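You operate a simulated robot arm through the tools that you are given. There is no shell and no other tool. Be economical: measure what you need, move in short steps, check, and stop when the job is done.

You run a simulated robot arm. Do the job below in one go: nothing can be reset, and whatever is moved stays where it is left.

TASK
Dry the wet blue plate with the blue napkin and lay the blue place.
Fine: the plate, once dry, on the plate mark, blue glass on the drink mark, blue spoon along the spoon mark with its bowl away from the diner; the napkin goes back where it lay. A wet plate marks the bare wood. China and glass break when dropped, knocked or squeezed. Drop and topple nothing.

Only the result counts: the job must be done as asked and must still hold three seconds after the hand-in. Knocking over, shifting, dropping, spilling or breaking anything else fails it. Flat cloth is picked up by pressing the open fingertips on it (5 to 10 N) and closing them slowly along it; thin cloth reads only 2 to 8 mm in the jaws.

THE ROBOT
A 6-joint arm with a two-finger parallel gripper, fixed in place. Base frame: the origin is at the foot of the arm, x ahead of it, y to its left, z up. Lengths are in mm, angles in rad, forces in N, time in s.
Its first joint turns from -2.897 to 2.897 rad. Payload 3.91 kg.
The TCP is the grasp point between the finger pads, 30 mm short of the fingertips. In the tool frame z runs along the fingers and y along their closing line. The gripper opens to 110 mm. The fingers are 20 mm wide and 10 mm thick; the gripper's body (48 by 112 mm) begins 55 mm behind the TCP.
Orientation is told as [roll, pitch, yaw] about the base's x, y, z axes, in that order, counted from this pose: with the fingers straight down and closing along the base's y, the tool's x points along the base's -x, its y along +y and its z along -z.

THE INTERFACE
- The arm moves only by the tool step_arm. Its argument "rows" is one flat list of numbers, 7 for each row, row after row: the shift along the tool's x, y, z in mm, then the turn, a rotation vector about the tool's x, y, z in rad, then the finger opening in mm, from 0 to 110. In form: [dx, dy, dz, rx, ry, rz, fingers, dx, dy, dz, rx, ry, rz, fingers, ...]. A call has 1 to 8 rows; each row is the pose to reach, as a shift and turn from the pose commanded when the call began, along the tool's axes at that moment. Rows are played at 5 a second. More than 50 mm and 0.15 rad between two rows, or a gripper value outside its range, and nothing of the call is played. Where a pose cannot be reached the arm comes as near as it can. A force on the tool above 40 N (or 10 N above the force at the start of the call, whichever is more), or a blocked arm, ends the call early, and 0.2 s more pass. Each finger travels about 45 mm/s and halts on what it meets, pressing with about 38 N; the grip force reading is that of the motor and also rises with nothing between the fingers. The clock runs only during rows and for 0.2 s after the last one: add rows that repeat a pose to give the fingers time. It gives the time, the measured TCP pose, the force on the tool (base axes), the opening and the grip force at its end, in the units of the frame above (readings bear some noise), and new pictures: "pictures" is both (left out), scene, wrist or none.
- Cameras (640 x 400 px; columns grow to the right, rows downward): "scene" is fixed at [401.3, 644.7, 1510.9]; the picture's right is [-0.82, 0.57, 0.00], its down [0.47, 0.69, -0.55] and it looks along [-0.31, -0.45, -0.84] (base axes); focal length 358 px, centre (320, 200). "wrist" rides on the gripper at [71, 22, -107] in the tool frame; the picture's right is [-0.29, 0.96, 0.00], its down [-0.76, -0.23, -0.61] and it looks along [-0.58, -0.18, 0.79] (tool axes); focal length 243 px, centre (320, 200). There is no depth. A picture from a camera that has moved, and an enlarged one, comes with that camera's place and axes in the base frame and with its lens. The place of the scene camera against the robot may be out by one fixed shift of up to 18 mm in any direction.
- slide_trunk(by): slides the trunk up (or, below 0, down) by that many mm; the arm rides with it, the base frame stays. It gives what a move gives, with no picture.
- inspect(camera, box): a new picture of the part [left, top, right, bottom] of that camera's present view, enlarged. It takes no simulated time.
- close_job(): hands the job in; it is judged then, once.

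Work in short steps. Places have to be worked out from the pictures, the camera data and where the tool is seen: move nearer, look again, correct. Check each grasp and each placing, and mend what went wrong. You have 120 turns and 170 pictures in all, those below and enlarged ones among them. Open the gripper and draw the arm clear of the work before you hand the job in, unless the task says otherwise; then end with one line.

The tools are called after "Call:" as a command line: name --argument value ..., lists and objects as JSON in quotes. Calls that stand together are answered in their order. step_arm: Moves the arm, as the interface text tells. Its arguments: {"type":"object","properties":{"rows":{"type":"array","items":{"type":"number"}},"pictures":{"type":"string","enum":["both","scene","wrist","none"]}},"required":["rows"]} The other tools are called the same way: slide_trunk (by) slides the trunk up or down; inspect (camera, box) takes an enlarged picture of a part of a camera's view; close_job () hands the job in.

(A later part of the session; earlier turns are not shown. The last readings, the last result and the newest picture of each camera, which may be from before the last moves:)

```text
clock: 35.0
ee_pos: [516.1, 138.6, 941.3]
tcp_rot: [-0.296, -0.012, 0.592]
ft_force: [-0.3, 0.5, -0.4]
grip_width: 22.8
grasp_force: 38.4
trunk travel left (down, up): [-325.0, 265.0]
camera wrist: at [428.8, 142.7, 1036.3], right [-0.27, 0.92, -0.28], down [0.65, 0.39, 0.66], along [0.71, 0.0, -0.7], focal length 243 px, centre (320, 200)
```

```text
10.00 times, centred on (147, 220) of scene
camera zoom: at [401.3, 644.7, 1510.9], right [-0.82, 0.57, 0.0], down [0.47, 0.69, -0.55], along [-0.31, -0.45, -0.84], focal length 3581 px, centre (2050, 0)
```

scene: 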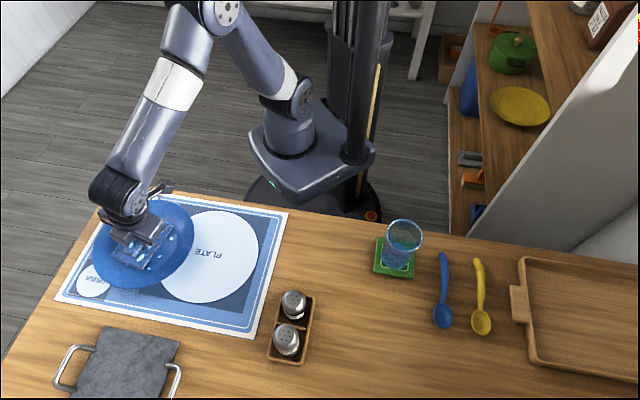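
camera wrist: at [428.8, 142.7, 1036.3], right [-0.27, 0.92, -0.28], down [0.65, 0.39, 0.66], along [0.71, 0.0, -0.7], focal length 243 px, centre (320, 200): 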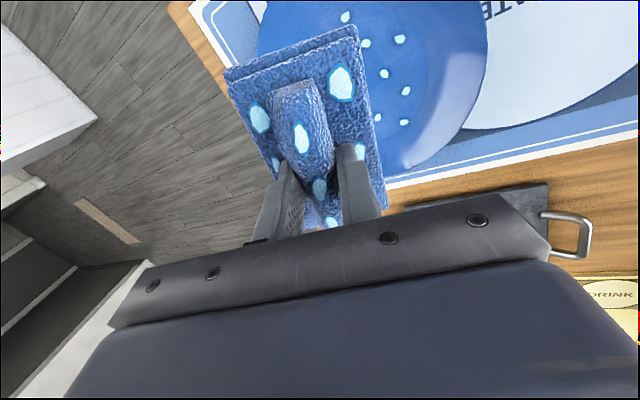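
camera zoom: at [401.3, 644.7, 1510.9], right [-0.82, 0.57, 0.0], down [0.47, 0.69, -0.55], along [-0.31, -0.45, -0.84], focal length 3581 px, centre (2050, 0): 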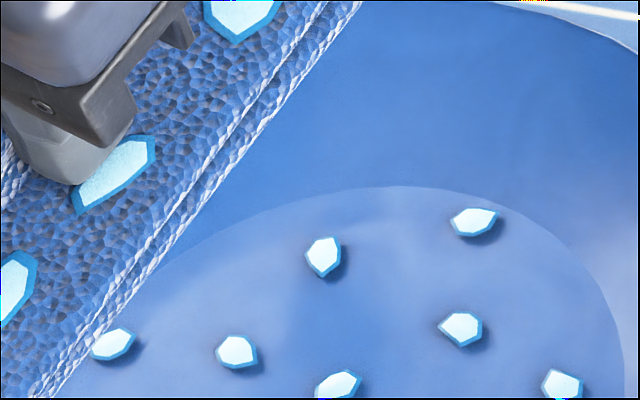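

The drops measure about 9 mm now against roughly 13 mm before: they shrink together as wiping proceeds, so it is working. I level the pad again, set it on the plate's centre (≈527, 136) and rotate it back to compare the effect.

Call:
step_arm --rows '[-4, 2, 30, -0.15, 0, 0, 3, -7.4, 10, 70, -0.296, 0, 0, 3, -7.4, 22, 105, -0.296, 0, 0, 3, -7.4, 26.5, 118, -0.296, 0, 0, 3, -7.4, 28.8, 124, -0.296, 0, 0, 3, -7.4, 28.8, 124, -0.296, 0, 0, 3]' --pictures "none"

Call:
step_arm --rows '[0, 0, 0, 0, 0, 0.14, 3, 0, 0, 0, 0, 0, 0.28, 3, 0, 0, 0, 0, 0, 0.42, 3, 0, 0, 0, 0, 0, 0.56, 3, 0, 0, 0, 0, 0, 0.7, 3, 0, 0, 0, 0, 0, 0.84, 3, 0, 0, 0, 0, 0, 0.98, 3, 0, 0, 0, 0, 0, 1.12, 3]'

```text
clock: 36.4
ee_pos: [529.3, 139.1, 814.6]
tcp_rot: [-0.001, -0.016, 0.594]
ft_force: [0.2, -0.9, 26.7]
grip_width: 22.5
grasp_force: 37.8
trunk travel left (down, up): [-325.0, 265.0]
```

```text
clock: 38.2
ee_pos: [530.1, 136.9, 814.9]
tcp_rot: [0.009, -0.006, -0.527]
ft_force: [11.6, 5.2, 24.5]
grip_width: 22.7
grasp_force: 38.2
trunk travel left (down, up): [-325.0, 265.0]
camera wrist: at [478.9, 191.6, 920.7], right [0.73, 0.68, 0.01], down [0.53, -0.59, 0.61], along [0.42, -0.44, -0.79], focal length 243 px, centre (320, 200)
```

scene: 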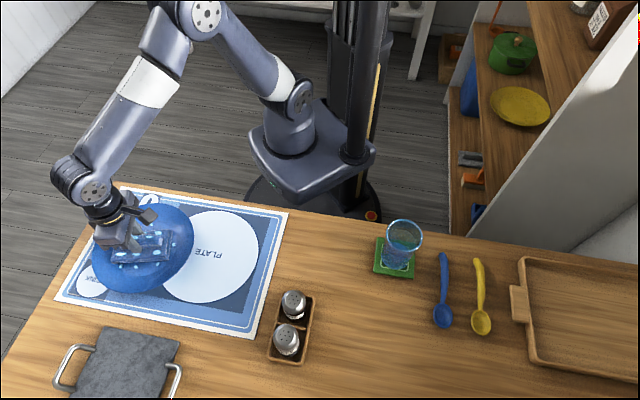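
wrist: 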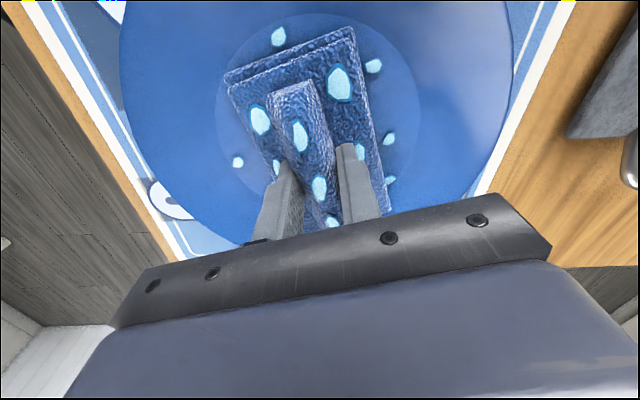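

Call:
inspect --camera "wrist" --box '[220, 10, 420, 210]'

```text
2.00 times, centred on (320, 110) of wrist
camera zoom: at [478.9, 191.6, 920.7], right [0.73, 0.68, 0.01], down [0.53, -0.59, 0.61], along [0.42, -0.44, -0.79], focal length 485 px, centre (320, 380)
```

zoom: 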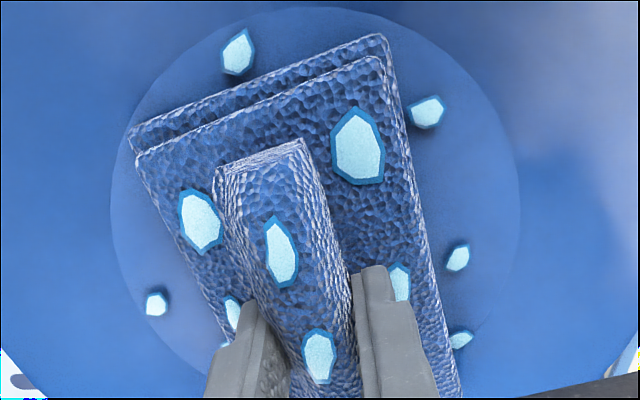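

Rotation alone does not seem to shrink them much, while the tilted-edge strokes did. I lift a little, tilt again at this yaw and set the edge in the well.

Call:
step_arm --rows '[0, 0, -20, 0, 0, 0, 3, 0.5, -12, -40, 0.15, 0, 0, 3, 1, -23.5, -40, 0.3, 0, 0, 3, 1, -23.5, -20, 0.3, 0, 0, 3, 1, -23.5, -8, 0.3, 0, 0, 3, 1, -23.5, -5, 0.3, 0, 0, 3, 1, -23.5, -5, 0.3, 0, 0, 3]' --pictures "wrist"

```text
clock: 39.8
ee_pos: [515.9, 115.9, 818.8]
tcp_rot: [-0.288, -0.007, -0.528]
ft_force: [-2.5, -3.4, 32.0]
grip_width: 22.7
grasp_force: 37.4
trunk travel left (down, up): [-325.0, 265.0]
camera wrist: at [480.7, 197.3, 915.8], right [0.71, 0.65, -0.27], down [0.63, -0.42, 0.65], along [0.31, -0.64, -0.71], focal length 243 px, centre (320, 200)
```

wrist: 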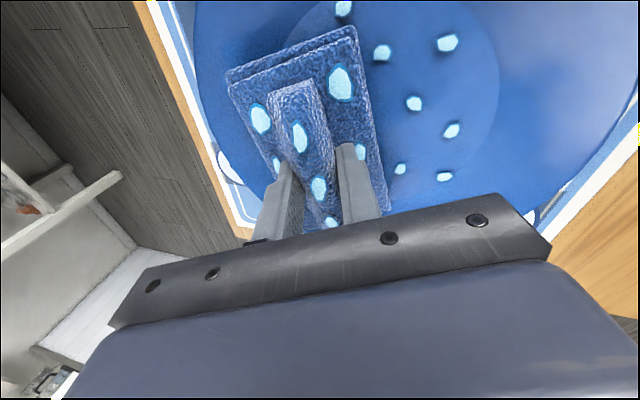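

Contact is a bit firm at 32 N, so I ease 2 mm and make a stroke out and back.

Call:
step_arm --rows '[0, -0.6, -1.9, 0, 0, 0, 3, 0, 9, -4.8, 0, 0, 0, 3, 0, 18.6, -7.7, 0, 0, 0, 3, 0, 28.1, -10.6, 0, 0, 0, 3, 0, 35.8, -13, 0, 0, 0, 3, 0, 25.2, -9.8, 0, 0, 0, 3, 0, 13.8, -6.3, 0, 0, 0, 3, 0, 2.3, -2.8, 0, 0, 0, 3]'

```text
clock: 41.6
ee_pos: [518.1, 119.8, 818.4]
tcp_rot: [-0.29, -0.004, -0.525]
ft_force: [1.5, 1.6, 8.7]
grip_width: 22.8
grasp_force: 37.7
trunk travel left (down, up): [-325.0, 265.0]
camera wrist: at [482.9, 201.1, 915.0], right [0.71, 0.65, -0.27], down [0.63, -0.42, 0.65], along [0.31, -0.64, -0.71], focal length 243 px, centre (320, 200)
```

scene: 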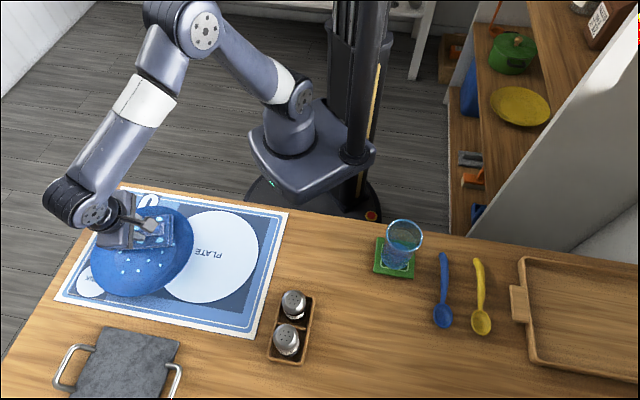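
wrist: 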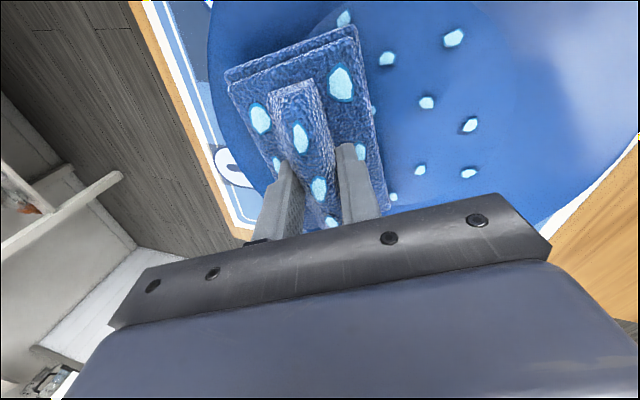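

The drops look slightly smaller. I repeat the strokes around the centre, ±22 mm.

Call:
step_arm --rows '[0, -10.5, 3.2, 0, 0, 0, 3, 0, -21, 6.4, 0, 0, 0, 3, 0, -10.5, 3.2, 0, 0, 0, 3, 0, 0, 0, 0, 0, 0, 3, 0, 10.5, -3.2, 0, 0, 0, 3, 0, 21, -6.4, 0, 0, 0, 3, 0, 10.5, -3.2, 0, 0, 0, 3, 0, 0, 0, 0, 0, 0, 3]' --pictures "none"

Call:
step_arm --rows '[0, -10.5, 3.2, 0, 0, 0, 3, 0, -21, 6.4, 0, 0, 0, 3, 0, -10.5, 3.2, 0, 0, 0, 3, 0, 0, 0, 0, 0, 0, 3, 0, 10.5, -3.2, 0, 0, 0, 3, 0, 21, -6.4, 0, 0, 0, 3, 0, 10.5, -3.2, 0, 0, 0, 3, 0, 0, 0, 0, 0, 0, 3]'

```text
clock: 43.4
ee_pos: [518.8, 118.8, 819.8]
tcp_rot: [-0.291, -0.003, -0.525]
ft_force: [-0.3, -0.2, 2.7]
grip_width: 22.7
grasp_force: 37.4
trunk travel left (down, up): [-325.0, 265.0]
```

```text
clock: 45.2
ee_pos: [519.1, 119.5, 818.5]
tcp_rot: [-0.289, -0.005, -0.526]
ft_force: [0.9, 1.8, 9.5]
grip_width: 22.9
grasp_force: 38.2
trunk travel left (down, up): [-325.0, 265.0]
camera wrist: at [482.9, 201.3, 915.1], right [0.71, 0.65, -0.27], down [0.63, -0.42, 0.65], along [0.31, -0.64, -0.71], focal length 243 px, centre (320, 200)
```

scene: 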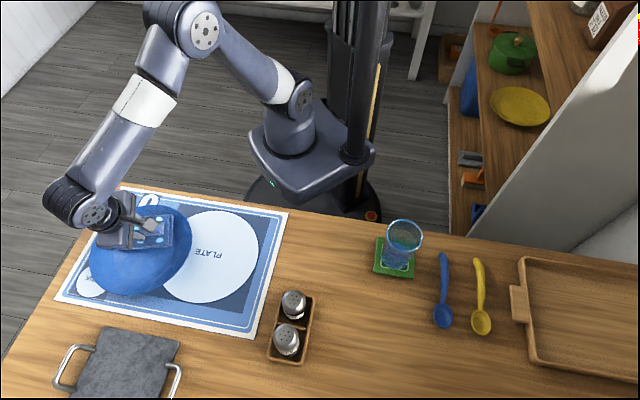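
wrist: 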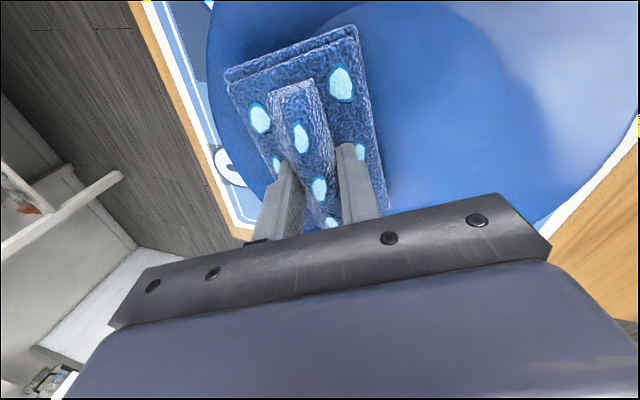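

The drops have vanished: the plate is dry. I lift the napkin and level it.

Call:
step_arm --rows '[0, -11.6, -38, 0, 0, 0, 3, 0, -24, -78, 0, 0, 0, 3, 0, -37.8, -124.4, 0, 0, 0, 3, 0, -37.8, -124.4, -0.145, 0, 0, 3, 0, -37.8, -124.4, -0.29, 0, 0, 3, 0, -37.8, -124.4, -0.29, 0, 0, 3]'

Call:
inspect --camera "scene" --box '[40, 170, 300, 350]'

```text
clock: 46.6
ee_pos: [516.1, 117.7, 949.5]
tcp_rot: [0.001, -0.003, -0.526]
ft_force: [-0.3, 0.6, 0.0]
grip_width: 22.7
grasp_force: 37.7
trunk travel left (down, up): [-325.0, 265.0]
camera wrist: at [466.5, 175.0, 1056.7], right [0.73, 0.68, 0.0], down [0.54, -0.58, 0.61], along [0.42, -0.45, -0.79], focal length 243 px, centre (320, 200)
```

scene: 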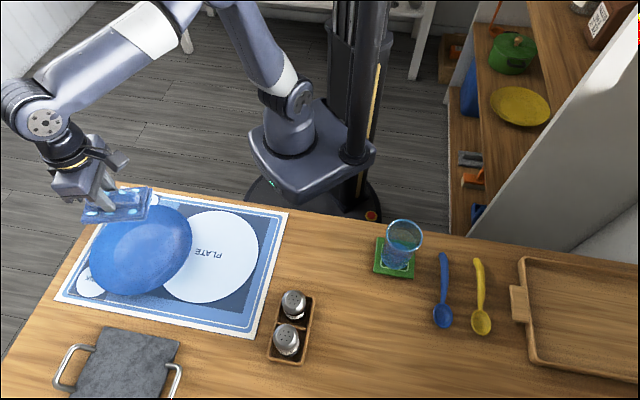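
wrist: 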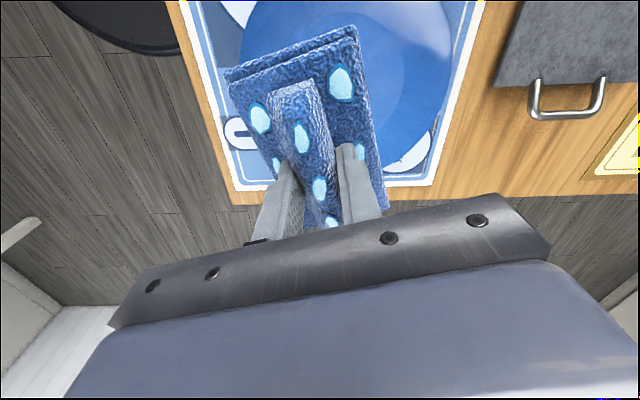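

```text
2.22 times, centred on (170, 260) of scene
camera zoom: at [401.3, 644.7, 1510.9], right [-0.82, 0.57, 0.0], down [0.47, 0.69, -0.55], along [-0.31, -0.45, -0.84], focal length 796 px, centre (653, 67)
```

zoom: 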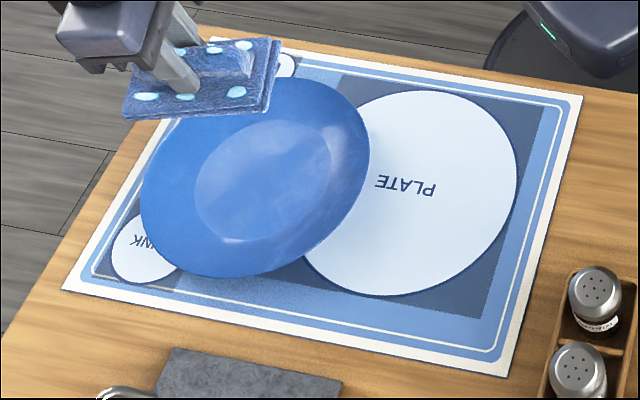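

The plate is dry. I carry the napkin back to above its original spot (195.7, 359.9), yaw −0.785.

Call:
step_arm --rows '[49.8, 6, 0, 0, 0, 0.032, 3, 99.6, 12, 0, 0, 0, 0.065, 3, 149.4, 18, 0, 0, 0, 0.097, 3, 199.2, 24, 0, 0, 0, 0.13, 3, 249, 30, 0, 0, 0, 0.162, 3, 299, 36, 0, 0, 0, 0.194, 3, 348.7, 42, 0, 0, 0, 0.227, 3, 398.5, 48, 0, 0, 0, 0.259, 3]' --pictures "none"

Call:
step_arm --rows '[0, 0, 20, 0, 0, 0, 3, 0, 0, 20, 0, 0, 0, 3]' --pictures "none"

```text
refused: row 1 steps farther than a row can; nothing moved
```

```text
clock: 47.2
ee_pos: [516.0, 120.1, 930.1]
tcp_rot: [0.001, -0.002, -0.525]
ft_force: [-0.2, -0.2, 0.1]
grip_width: 22.8
grasp_force: 37.9
trunk travel left (down, up): [-325.0, 265.0]
```

That row was slightly too long. I repeat with smaller steps.

Call:
step_arm --rows '[44, 5.3, 0, 0, 0, 0.037, 3, 88, 10.6, 0, 0, 0, 0.074, 3, 132, 16, 0, 0, 0, 0.111, 3, 176, 21, 0, 0, 0, 0.148, 3, 220, 26.5, 0, 0, 0, 0.185, 3, 264, 32, 0, 0, 0, 0.222, 3, 308, 37, 0, 0, 0, 0.259, 3, 308, 37, 0, 0, 0, 0.259, 3]' --pictures "none"

```text
clock: 49.0
ee_pos: [270.4, 306.5, 926.7]
tcp_rot: [-0.001, -0.003, -0.785]
ft_force: [-0.5, -0.1, 0.5]
grip_width: 22.5
grasp_force: 37.7
trunk travel left (down, up): [-325.0, 265.0]
```

I finish the transfer and lower to about 25 mm above the table contact height.

Call:
step_arm --rows '[45, -7.5, 0, 0, 0, 0, 3, 90.6, -15, 0, 0, 0, 0, 3, 90.6, -15, 40, 0, 0, 0, 3, 90.6, -15, 80, 0, 0, 0, 3, 90.6, -15, 107, 0, 0, 0, 3, 90.6, -15, 107, 0, 0, 0, 3]'

```text
clock: 50.4
ee_pos: [192.9, 359.2, 820.7]
tcp_rot: [0.0, -0.004, -0.785]
ft_force: [-0.8, 0.4, -1.1]
grip_width: 22.8
grasp_force: 38.2
trunk travel left (down, up): [-325.0, 265.0]
camera wrist: at [158.7, 426.8, 927.8], right [0.88, 0.47, 0.0], down [0.37, -0.7, 0.61], along [0.29, -0.54, -0.79], focal length 243 px, centre (320, 200)
```

scene: 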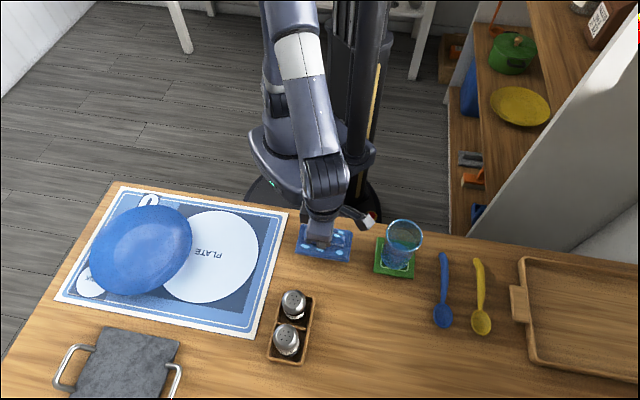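
wrist: 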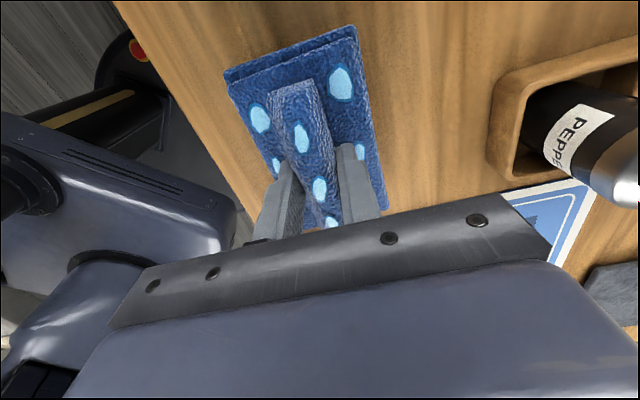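

I correct by 2 mm and lower to touch.

Call:
step_arm --rows '[-1, 1.7, 10, 0, 0, 0, 3, -1, 1.7, 18, 0, 0, 0, 3, -1, 1.7, 22, 0, 0, 0, 3, -1, 1.7, 24, 0, 0, 0, 3, -1, 1.7, 24, 0, 0, 0, 3]' --pictures "none"

```text
clock: 51.6
ee_pos: [196.6, 360.6, 797.4]
tcp_rot: [0.001, -0.005, -0.785]
ft_force: [0.4, 0.2, 0.3]
grip_width: 22.9
grasp_force: 37.6
trunk travel left (down, up): [-325.0, 265.0]
```

Call:
step_arm --rows '[0, 0, 1.5, 0, 0, 0, 3, 0, 0, 1.5, 0, 0, 0, 3]' --pictures "none"

```text
clock: 52.2
ee_pos: [196.4, 360.9, 795.4]
tcp_rot: [0.002, -0.003, -0.785]
ft_force: [0.3, 0.4, -0.9]
grip_width: 22.5
grasp_force: 37.8
trunk travel left (down, up): [-325.0, 265.0]
```

No contact yet, so I go slightly lower.

Call:
step_arm --rows '[0, 0, 1.5, 0, 0, 0, 3, 0, 0, 1.5, 0, 0, 0, 3]' --pictures "none"

```text
clock: 52.8
ee_pos: [196.1, 359.9, 795.5]
tcp_rot: [0.003, -0.003, -0.784]
ft_force: [-0.4, 0.0, 14.1]
grip_width: 22.7
grasp_force: 37.8
trunk travel left (down, up): [-325.0, 265.0]
```

The napkin is down, with 14 N against the table. I open gently to 50 mm and rise.

Call:
step_arm --rows '[0, 0, -0.5, 0, 0, 0, 30, 0, 0, -0.5, 0, 0, 0, 42, 0, 0, -3, 0, 0, 0, 50, 0, 0, -30, 0, 0, 0, 50, 0, 0, -70, 0, 0, 0, 50, 0, 0, -115, 0, 0, 0, 50, 0, 0, -115, 0, 0, 0, 50]'

```text
clock: 54.4
ee_pos: [195.8, 361.8, 909.1]
tcp_rot: [0.002, -0.004, -0.786]
ft_force: [-0.2, 0.2, 0.1]
grip_width: 50.1
grasp_force: 0.0
trunk travel left (down, up): [-325.0, 265.0]
camera wrist: at [161.0, 427.4, 1016.8], right [0.88, 0.47, 0.0], down [0.37, -0.7, 0.61], along [0.29, -0.54, -0.79], focal length 243 px, centre (320, 200)
```

scene: 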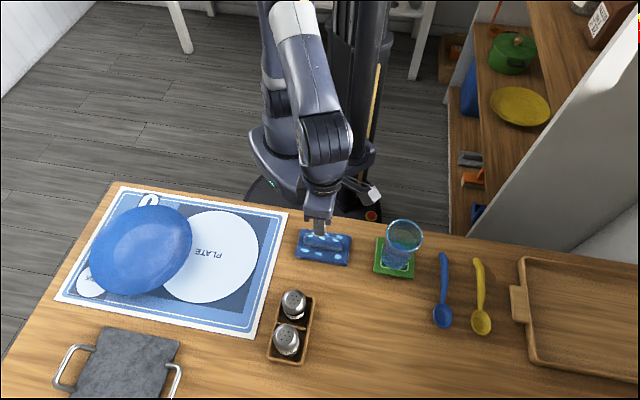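
wrist: 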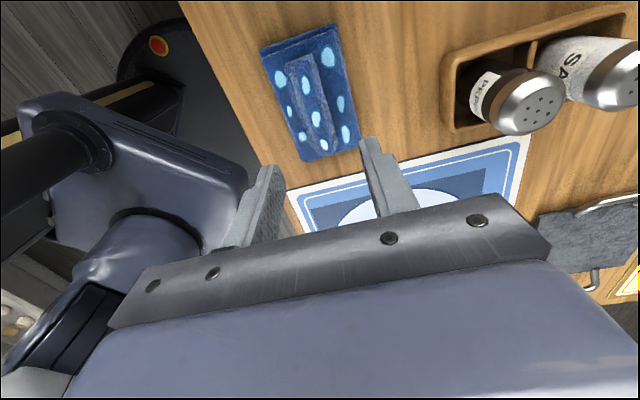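

The napkin lies exactly where it was. Next I slide the dry plate onto its mark: with both fingers open and behind its rim, a slow two-point push of about 140 mm along (-0.8, 0.6) is stable and gentle. I move around to the far side, high up.

Call:
step_arm --rows '[-44.3, 9.4, -10, 0, 0, -0.02, 60, -88.6, 18.8, -20, 0, 0, -0.04, 70, -133, 28, -30, 0, 0, -0.06, 80, -177, 37.6, -30, 0, 0, -0.08, 90, -221.5, 47, -30, 0, 0, -0.1, 100, -266, 56.4, -30, 0, 0, -0.12, 110, -310, 66, -30, 0, 0, -0.1415, 110, -354, 75, -30, 0, 0, -0.1415, 110]' --pictures "wrist"

```text
clock: 56.2
ee_pos: [498.7, 161.8, 938.7]
tcp_rot: [-0.002, -0.004, -0.642]
ft_force: [-0.5, -0.7, 1.0]
grip_width: 110.0
grasp_force: 0.1
trunk travel left (down, up): [-325.0, 265.0]
camera wrist: at [455.0, 223.3, 1045.5], right [0.81, 0.59, 0.0], down [0.47, -0.64, 0.61], along [0.36, -0.49, -0.79], focal length 243 px, centre (320, 200)
```

wrist: 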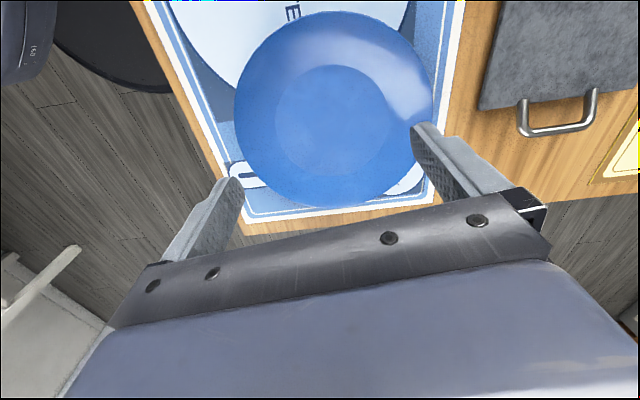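

From here the plate centre reads about (524, 154), R≈106. I move behind it to (616, 85), then lower partway and look.

Call:
step_arm --rows '[-46, 3, 0, 0, 0, 0, 110, -93, 6, 0, 0, 0, 0, 110, -140, 8.4, 0, 0, 0, 0, 110, -140, 8.4, 40, 0, 0, 0, 110, -140, 8.4, 80, 0, 0, 0, 110, -140, 8.4, 110, 0, 0, 0, 110, -140, 8.4, 110, 0, 0, 0, 110]'

```text
clock: 57.8
ee_pos: [619.2, 86.3, 831.0]
tcp_rot: [0.0, -0.004, -0.645]
ft_force: [0.2, 0.5, 0.9]
grip_width: 110.0
grasp_force: 0.1
trunk travel left (down, up): [-325.0, 265.0]
camera wrist: at [575.2, 146.1, 938.1], right [0.81, 0.59, 0.0], down [0.47, -0.64, 0.61], along [0.36, -0.49, -0.79], focal length 243 px, centre (320, 200)
```

scene: 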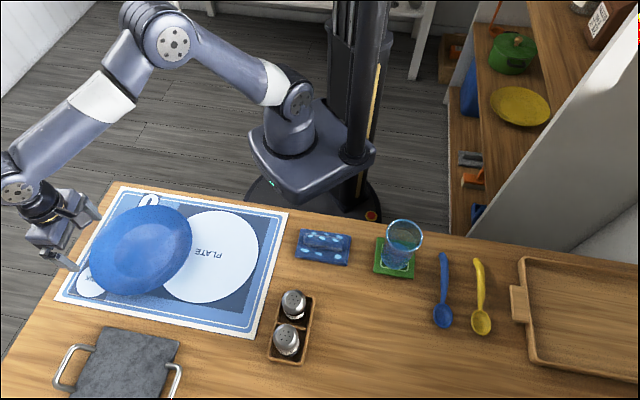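
wrist: 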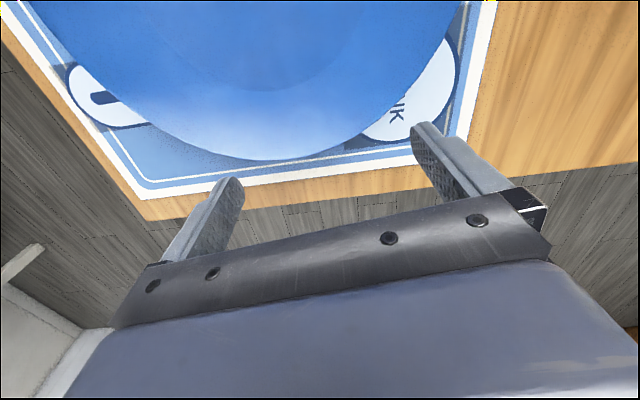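

The plate's near edge may be close to the fingers, so I back off 15 mm, then descend to tip z≈767.

Call:
step_arm --rows '[-15, 0, 0, 0, 0, 0, 110, -15, 0, 18, 0, 0, 0, 110, -15, 0, 33, 0, 0, 0, 110, -15, 0, 33, 0, 0, 0, 110]'

Call:
inspect --camera "scene" --box '[20, 170, 220, 310]'

```text
clock: 58.8
ee_pos: [630.4, 76.8, 798.3]
tcp_rot: [0.0, -0.003, -0.644]
ft_force: [-0.3, -0.3, -0.7]
grip_width: 110.1
grasp_force: 0.0
trunk travel left (down, up): [-325.0, 265.0]
camera wrist: at [586.8, 136.5, 906.0], right [0.81, 0.59, 0.0], down [0.47, -0.64, 0.61], along [0.36, -0.49, -0.79], focal length 243 px, centre (320, 200)
```

scene: 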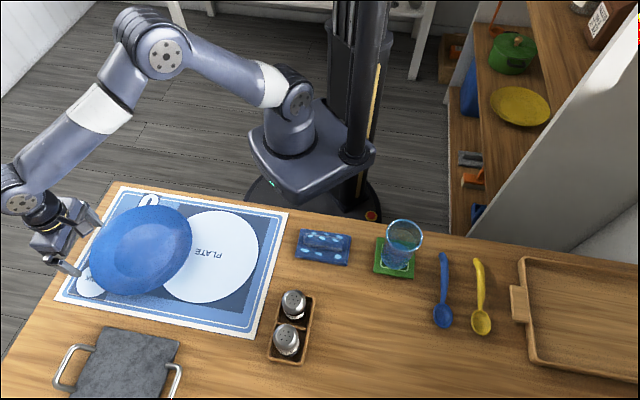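
wrist: 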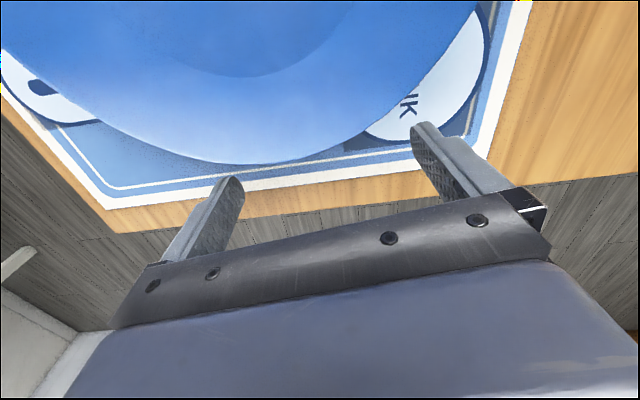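

```text
2.86 times, centred on (120, 240) of scene
camera zoom: at [401.3, 644.7, 1510.9], right [-0.82, 0.57, 0.0], down [0.47, 0.69, -0.55], along [-0.31, -0.45, -0.84], focal length 1023 px, centre (891, 86)
```

zoom: 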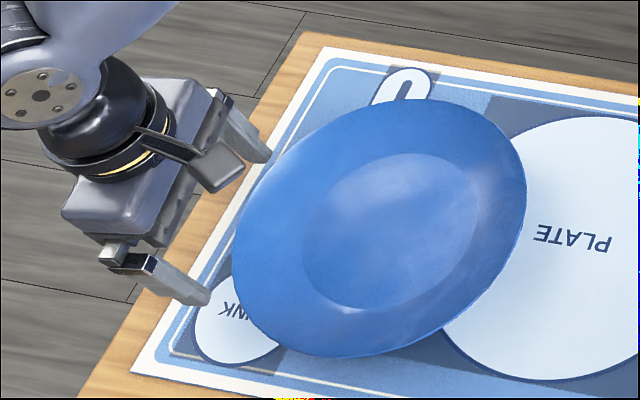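

The fingers straddle the far rim symmetrically. I push slowly along +tool x and look after 30 mm.

Call:
step_arm --rows '[4, 0, 0, 0, 0, 0, 110, 8, 0, 0, 0, 0, 0, 110, 12, 0, 0, 0, 0, 0, 110, 16, 0, 0, 0, 0, 0, 110, 20, 0, 0, 0, 0, 0, 110, 24, 0, 0, 0, 0, 0, 110, 28, 0, 0, 0, 0, 0, 110, 30, 0, 0, 0, 0, 0, 110]'

```text
clock: 60.6
ee_pos: [606.4, 93.4, 797.8]
tcp_rot: [0.0, -0.002, -0.644]
ft_force: [0.3, -1.8, 0.4]
grip_width: 110.0
grasp_force: 0.0
trunk travel left (down, up): [-325.0, 265.0]
camera wrist: at [562.6, 155.4, 904.4], right [0.81, 0.59, 0.0], down [0.47, -0.64, 0.61], along [0.36, -0.49, -0.79], focal length 243 px, centre (320, 200)
```

scene: 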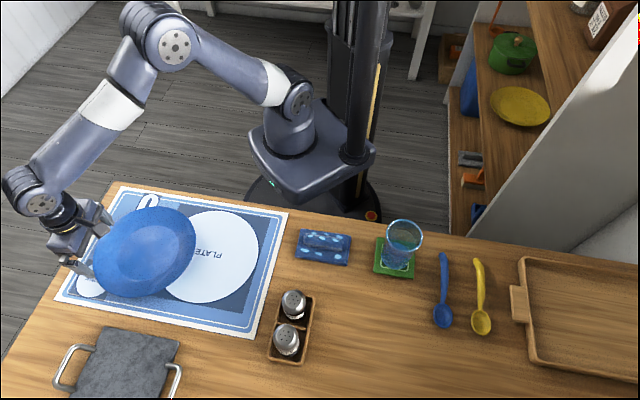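
wrist: 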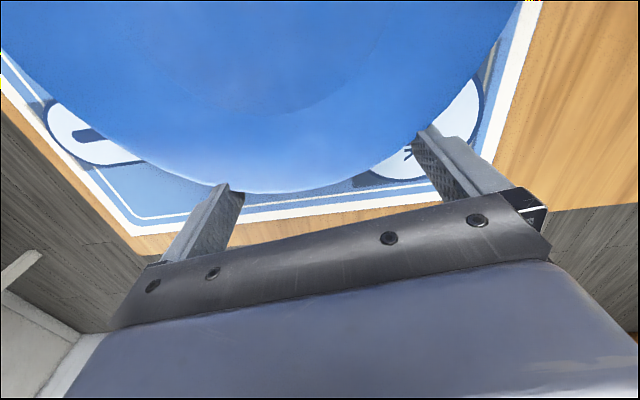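

The plate is moving with both fingers in contact, with negligible force. I push 45 mm more.

Call:
step_arm --rows '[6, 0, 0, 0, 0, 0, 110, 12, 0, 0, 0, 0, 0, 110, 18, 0, 0, 0, 0, 0, 110, 24, 0, 0, 0, 0, 0, 110, 30, 0, 0, 0, 0, 0, 110, 36, 0, 0, 0, 0, 0, 110, 42, 0, 0, 0, 0, 0, 110, 45, 0, 0, 0, 0, 0, 110]'

Call:
inspect --camera "scene" --box '[40, 170, 300, 350]'

```text
clock: 62.4
ee_pos: [570.5, 121.0, 798.6]
tcp_rot: [0.0, -0.003, -0.645]
ft_force: [1.2, -0.5, 0.7]
grip_width: 109.7
grasp_force: 0.1
trunk travel left (down, up): [-325.0, 265.0]
camera wrist: at [526.4, 182.3, 905.0], right [0.81, 0.59, 0.0], down [0.47, -0.64, 0.61], along [0.36, -0.49, -0.79], focal length 243 px, centre (320, 200)
```

scene: 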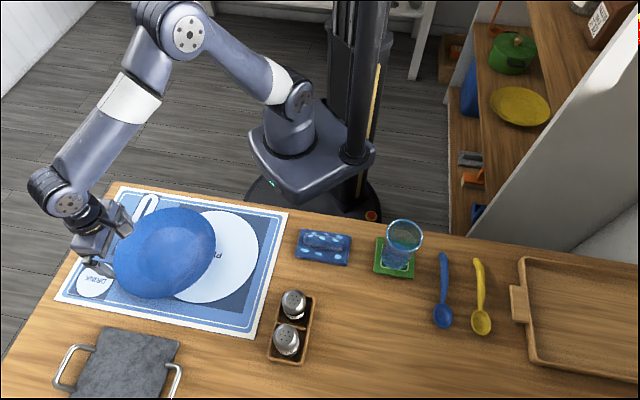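
wrist: 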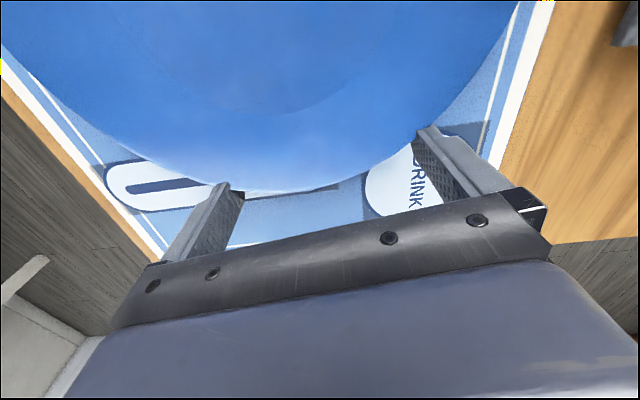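

```text
2.22 times, centred on (170, 260) of scene
camera zoom: at [401.3, 644.7, 1510.9], right [-0.82, 0.57, 0.0], down [0.47, 0.69, -0.55], along [-0.31, -0.45, -0.84], focal length 796 px, centre (653, 67)
```

zoom: 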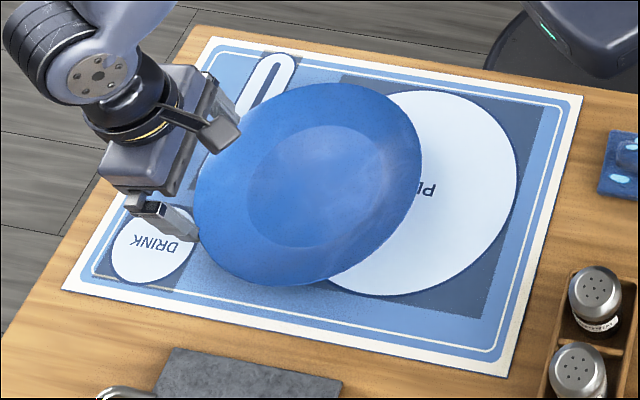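

The plate is heading straight for its mark, with about 89 mm to go. I push 48 mm more.

Call:
step_arm --rows '[6, 0, 0, 0, 0, 0, 110, 12, 0, 0, 0, 0, 0, 110, 18, 0, 0, 0, 0, 0, 110, 24, 0, 0, 0, 0, 0, 110, 30, 0, 0, 0, 0, 0, 110, 36, 0, 0, 0, 0, 0, 110, 42, 0, 0, 0, 0, 0, 110, 48, 0, 0, 0, 0, 0, 110]' --pictures "none"

Call:
step_arm --rows '[6, 0, 0, 0, 0, 0, 110, 12, 0, 0, 0, 0, 0, 110, 18, 0, 0, 0, 0, 0, 110, 23, 0, 0, 0, 0, 0, 110, 27, 0, 0, 0, 0, 0, 110, 30, 0, 0, 0, 0, 0, 110]'

Call:
inspect --camera "scene" --box '[40, 170, 300, 350]'

```text
clock: 64.2
ee_pos: [532.1, 150.6, 796.5]
tcp_rot: [0.001, -0.005, -0.643]
ft_force: [2.1, -0.7, 1.1]
grip_width: 109.6
grasp_force: 0.1
trunk travel left (down, up): [-325.0, 265.0]
```

```text
clock: 65.6
ee_pos: [508.0, 168.5, 796.1]
tcp_rot: [0.001, -0.003, -0.643]
ft_force: [0.6, 0.0, 1.2]
grip_width: 109.9
grasp_force: 0.0
trunk travel left (down, up): [-325.0, 265.0]
camera wrist: at [464.4, 229.3, 903.6], right [0.81, 0.59, 0.0], down [0.47, -0.64, 0.61], along [0.36, -0.49, -0.79], focal length 243 px, centre (320, 200)
```

scene: 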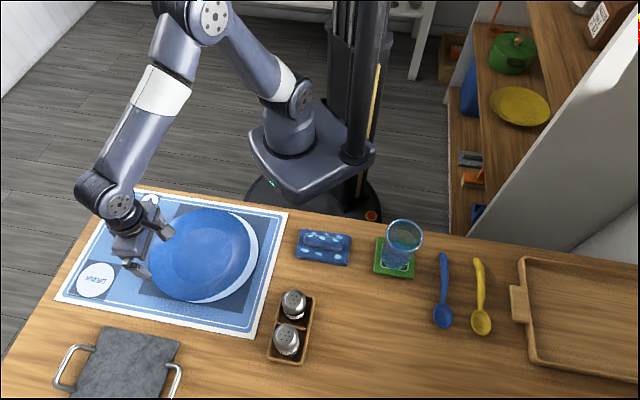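
wrist: 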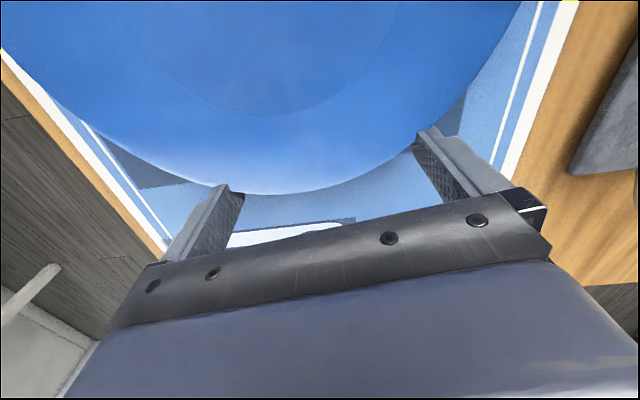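

```text
2.22 times, centred on (170, 260) of scene
camera zoom: at [401.3, 644.7, 1510.9], right [-0.82, 0.57, 0.0], down [0.47, 0.69, -0.55], along [-0.31, -0.45, -0.84], focal length 796 px, centre (653, 67)
```

zoom: 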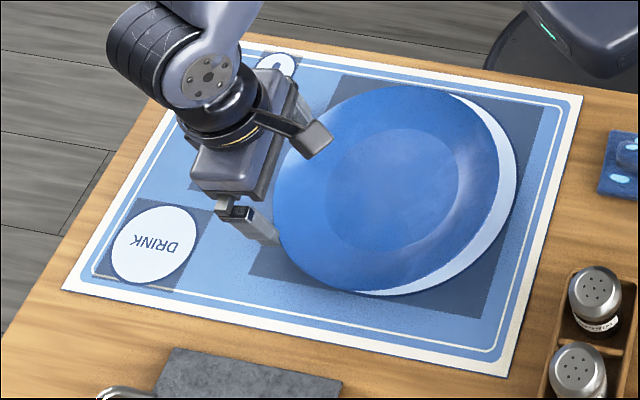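

About 11 mm remain, so I push 11 mm and recheck.

Call:
step_arm --rows '[4, 0, 0, 0, 0, 0, 110, 8, 0, 0, 0, 0, 0, 110, 11, 0, 0, 0, 0, 0, 110, 11, 0, 0, 0, 0, 0, 110]' --pictures "none"

Call:
step_arm --rows '[-6, 0, 0, 0, 0, 0, 110, -20, 0, 0, 0, 0, 0, 110, -40, 0, -20, 0, 0, 0, 110, -60, 0, -60, 0, 0, 0, 110, -60, 0, -110, 0, 0, 0, 110, -60, 0, -150, 0, 0, 0, 110, -60, 0, -150, 0, 0, 0, 110]'

Call:
inspect --camera "scene" --box '[40, 170, 300, 350]'

```text
clock: 66.6
ee_pos: [498.1, 174.1, 797.4]
tcp_rot: [-0.001, -0.002, -0.642]
ft_force: [0.4, -1.3, 0.2]
grip_width: 110.2
grasp_force: 0.0
trunk travel left (down, up): [-325.0, 265.0]
```

```text
clock: 68.2
ee_pos: [545.7, 136.5, 948.5]
tcp_rot: [0.0, -0.003, -0.643]
ft_force: [0.6, -0.9, -0.8]
grip_width: 110.1
grasp_force: 0.0
trunk travel left (down, up): [-325.0, 265.0]
camera wrist: at [502.0, 199.3, 1055.1], right [0.81, 0.59, 0.0], down [0.47, -0.64, 0.61], along [0.36, -0.49, -0.79], focal length 243 px, centre (320, 200)
```

scene: 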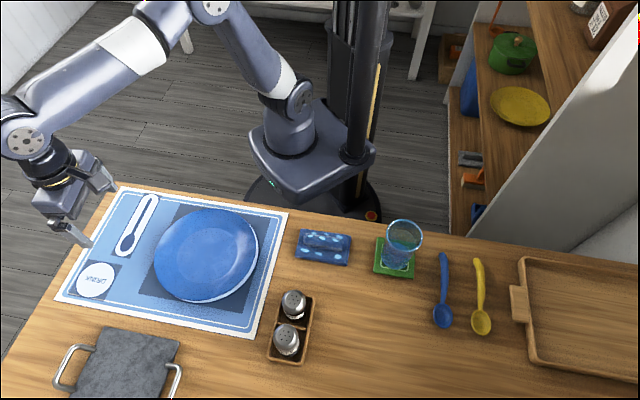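
wrist: 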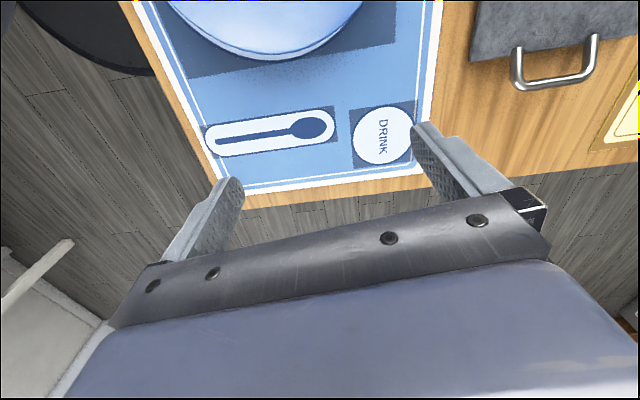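

```text
2.22 times, centred on (170, 260) of scene
camera zoom: at [401.3, 644.7, 1510.9], right [-0.82, 0.57, 0.0], down [0.47, 0.69, -0.55], along [-0.31, -0.45, -0.84], focal length 796 px, centre (653, 67)
```

zoom: 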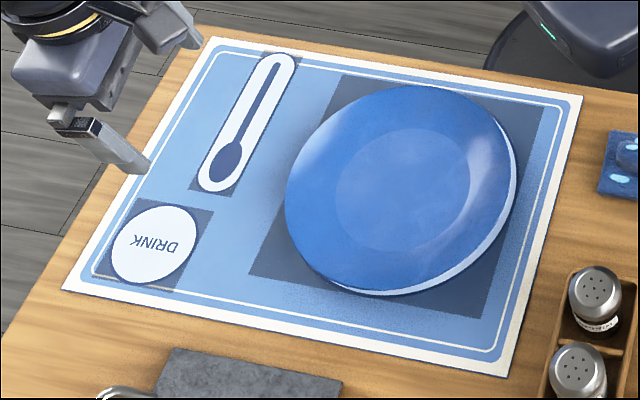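

The plate sits nearly on its mark and both other marks are uncovered. I move the camera over the plate for an accurate check.

Call:
step_arm --rows '[45, 0, 0, 0, 0, 0, 110, 90, -1, 0, 0, 0, 0, 110, 135, -2, 0, 0, 0, 0, 110, 181, -3, 0, 0, 0, 0, 110, 181, -3, 0, 0, 0, 0, 110]' --pictures "wrist"

Call:
inspect --camera "wrist" --box '[180, 0, 500, 230]'

```text
clock: 69.4
ee_pos: [397.9, 247.6, 946.2]
tcp_rot: [0.0, -0.003, -0.645]
ft_force: [0.1, 0.4, 0.4]
grip_width: 109.9
grasp_force: 0.1
trunk travel left (down, up): [-325.0, 265.0]
camera wrist: at [354.6, 308.3, 1053.5], right [0.81, 0.59, 0.0], down [0.47, -0.64, 0.61], along [0.36, -0.49, -0.79], focal length 243 px, centre (320, 200)
```

wrist: 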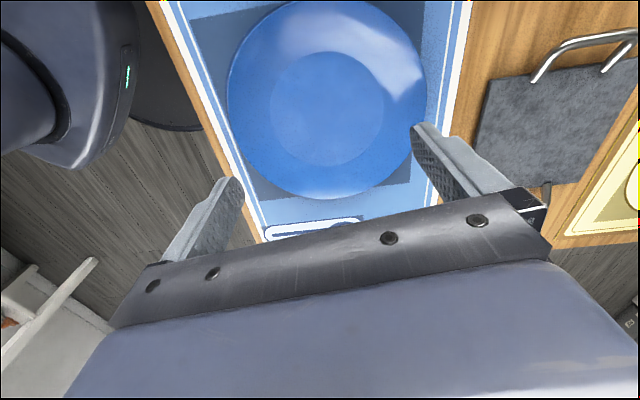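

```text
1.74 times, centred on (340, 115) of wrist
camera zoom: at [354.6, 308.3, 1053.5], right [0.81, 0.59, 0.0], down [0.47, -0.64, 0.61], along [0.36, -0.49, -0.79], focal length 422 px, centre (285, 348)
```

zoom: 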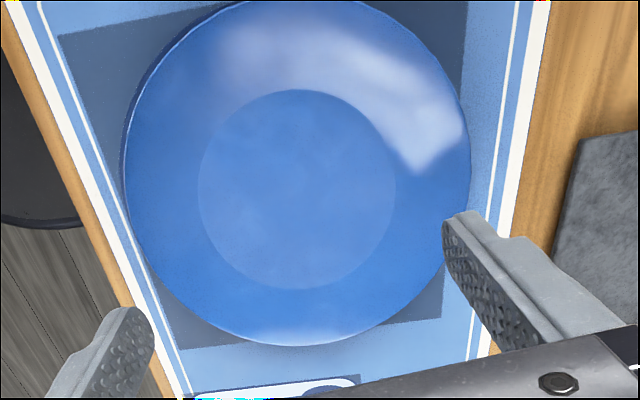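

The wrist view puts the plate about 8–9 mm past its mark centre along (0.5, 0.85). I will nudge it back with closed fingers from that side, so I move to (505, 352) and lower.

Call:
step_arm --rows '[-8, 49, 0, 0, 0, 0, 60, -16, 98, 0, 0, 0, 0, 20, -23, 147, 0, 0, 0, 0, 0, -23, 147, 45, 0, 0, 0, 0, -23, 147, 90, 0, 0, 0, 0, -23, 147, 130, 0, 0, 0, 0, -23, 147, 148, 0, 0, 0, 0, -23, 147, 148, 0, 0, 0, 0]'

Call:
inspect --camera "scene" --box '[100, 190, 260, 330]'

```text
clock: 71.2
ee_pos: [506.2, 349.0, 798.1]
tcp_rot: [0.0, -0.003, -0.643]
ft_force: [0.8, 0.2, -0.2]
grip_width: 0.0
grasp_force: 38.0
trunk travel left (down, up): [-325.0, 265.0]
camera wrist: at [463.9, 410.4, 904.9], right [0.81, 0.59, 0.0], down [0.47, -0.64, 0.61], along [0.36, -0.49, -0.79], focal length 243 px, centre (320, 200)
```

scene: 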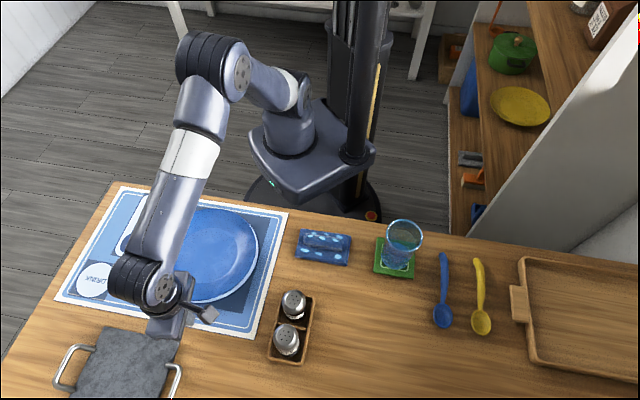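
wrist: 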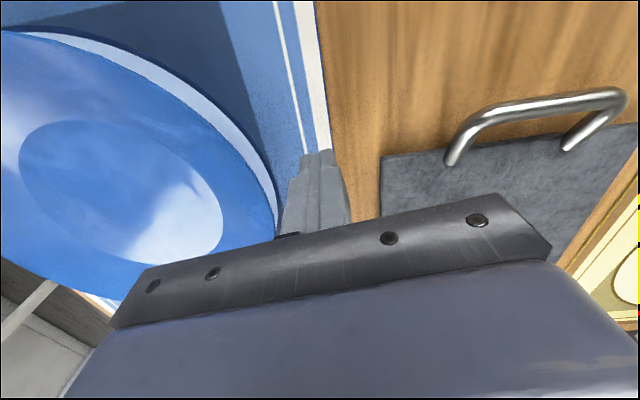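

```text
2.86 times, centred on (180, 260) of scene
camera zoom: at [401.3, 644.7, 1510.9], right [-0.82, 0.57, 0.0], down [0.47, 0.69, -0.55], along [-0.31, -0.45, -0.84], focal length 1023 px, centre (720, 29)
```

zoom: 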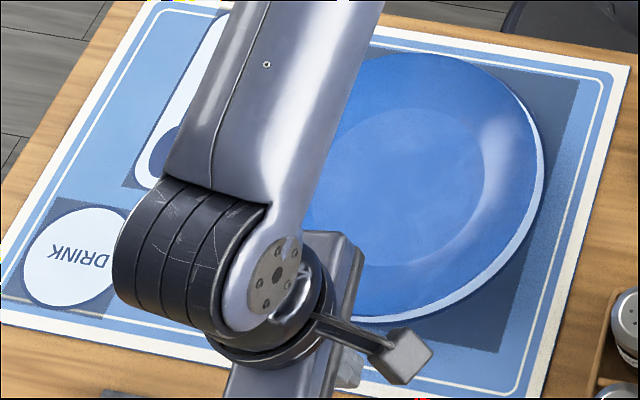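

The finger is about 25 mm from the rim. I approach 20 mm slowly and check.

Call:
step_arm --rows '[0, -6, 0, 0, 0, 0, 0, 0, -12, 0, 0, 0, 0, 0, 0, -16, 0, 0, 0, 0, 0, 0, -20, 0, 0, 0, 0, 0, 0, -20, 0, 0, 0, 0, 0]' --pictures "wrist"

Call:
inspect --camera "scene" --box '[100, 190, 260, 330]'

```text
clock: 72.4
ee_pos: [494.3, 331.8, 799.6]
tcp_rot: [0.0, -0.004, -0.644]
ft_force: [0.2, -0.2, 0.3]
grip_width: 0.1
grasp_force: 37.8
trunk travel left (down, up): [-325.0, 265.0]
camera wrist: at [451.1, 393.5, 905.6], right [0.81, 0.59, 0.0], down [0.47, -0.64, 0.61], along [0.36, -0.49, -0.79], focal length 243 px, centre (320, 200)
```

wrist: 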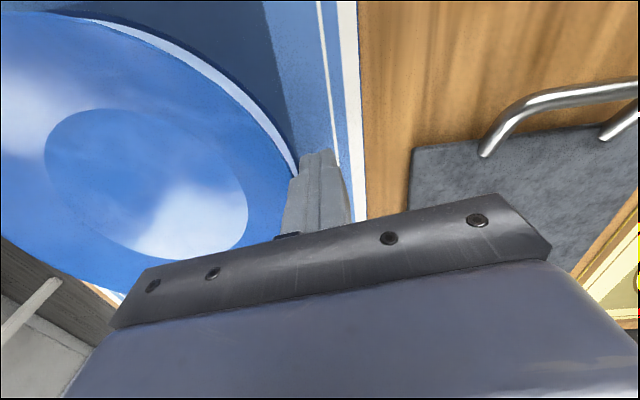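

```text
2.86 times, centred on (180, 260) of scene
camera zoom: at [401.3, 644.7, 1510.9], right [-0.82, 0.57, 0.0], down [0.47, 0.69, -0.55], along [-0.31, -0.45, -0.84], focal length 1023 px, centre (720, 29)
```

zoom: 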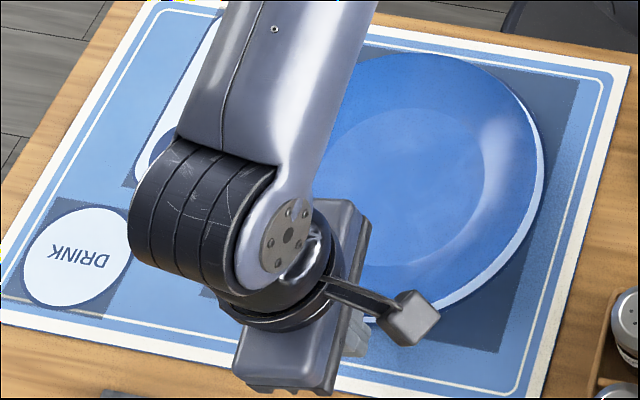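

Nearly touching. I push 11 mm in small steps, which should shift the plate by about 8 mm, then back off.

Call:
step_arm --rows '[0, -3, 0, 0, 0, 0, 0, 0, -6, 0, 0, 0, 0, 0, 0, -9, 0, 0, 0, 0, 0, 0, -11, 0, 0, 0, 0, 0, 0, -11, 0, 0, 0, 0, 0]' --pictures "wrist"

Call:
inspect --camera "scene" --box '[100, 190, 260, 330]'

```text
clock: 73.6
ee_pos: [487.9, 323.0, 798.5]
tcp_rot: [0.0, -0.003, -0.645]
ft_force: [0.3, 1.9, 3.2]
grip_width: 0.0
grasp_force: 37.7
trunk travel left (down, up): [-325.0, 265.0]
camera wrist: at [444.6, 385.4, 905.0], right [0.81, 0.59, 0.0], down [0.47, -0.64, 0.61], along [0.36, -0.49, -0.79], focal length 243 px, centre (320, 200)
```

wrist: 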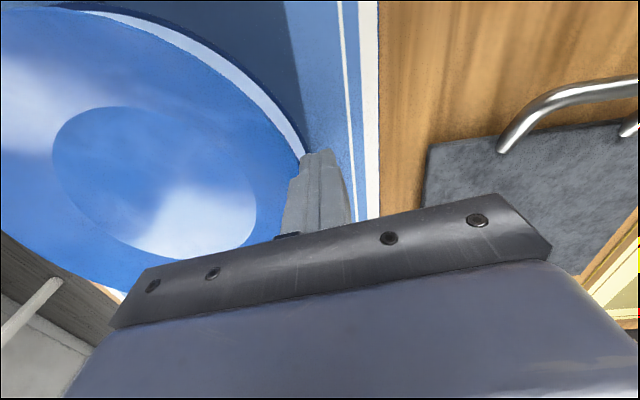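

```text
2.86 times, centred on (180, 260) of scene
camera zoom: at [401.3, 644.7, 1510.9], right [-0.82, 0.57, 0.0], down [0.47, 0.69, -0.55], along [-0.31, -0.45, -0.84], focal length 1023 px, centre (720, 29)
```

zoom: 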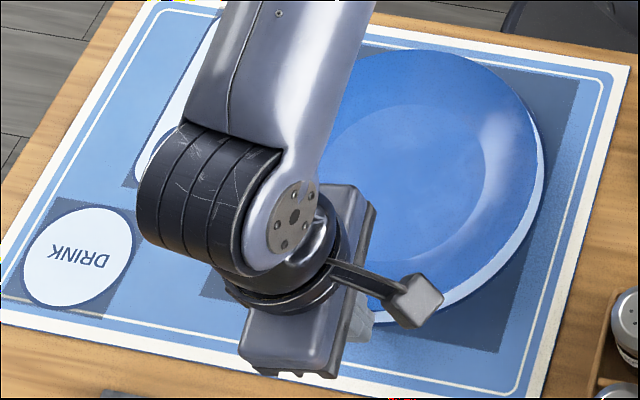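

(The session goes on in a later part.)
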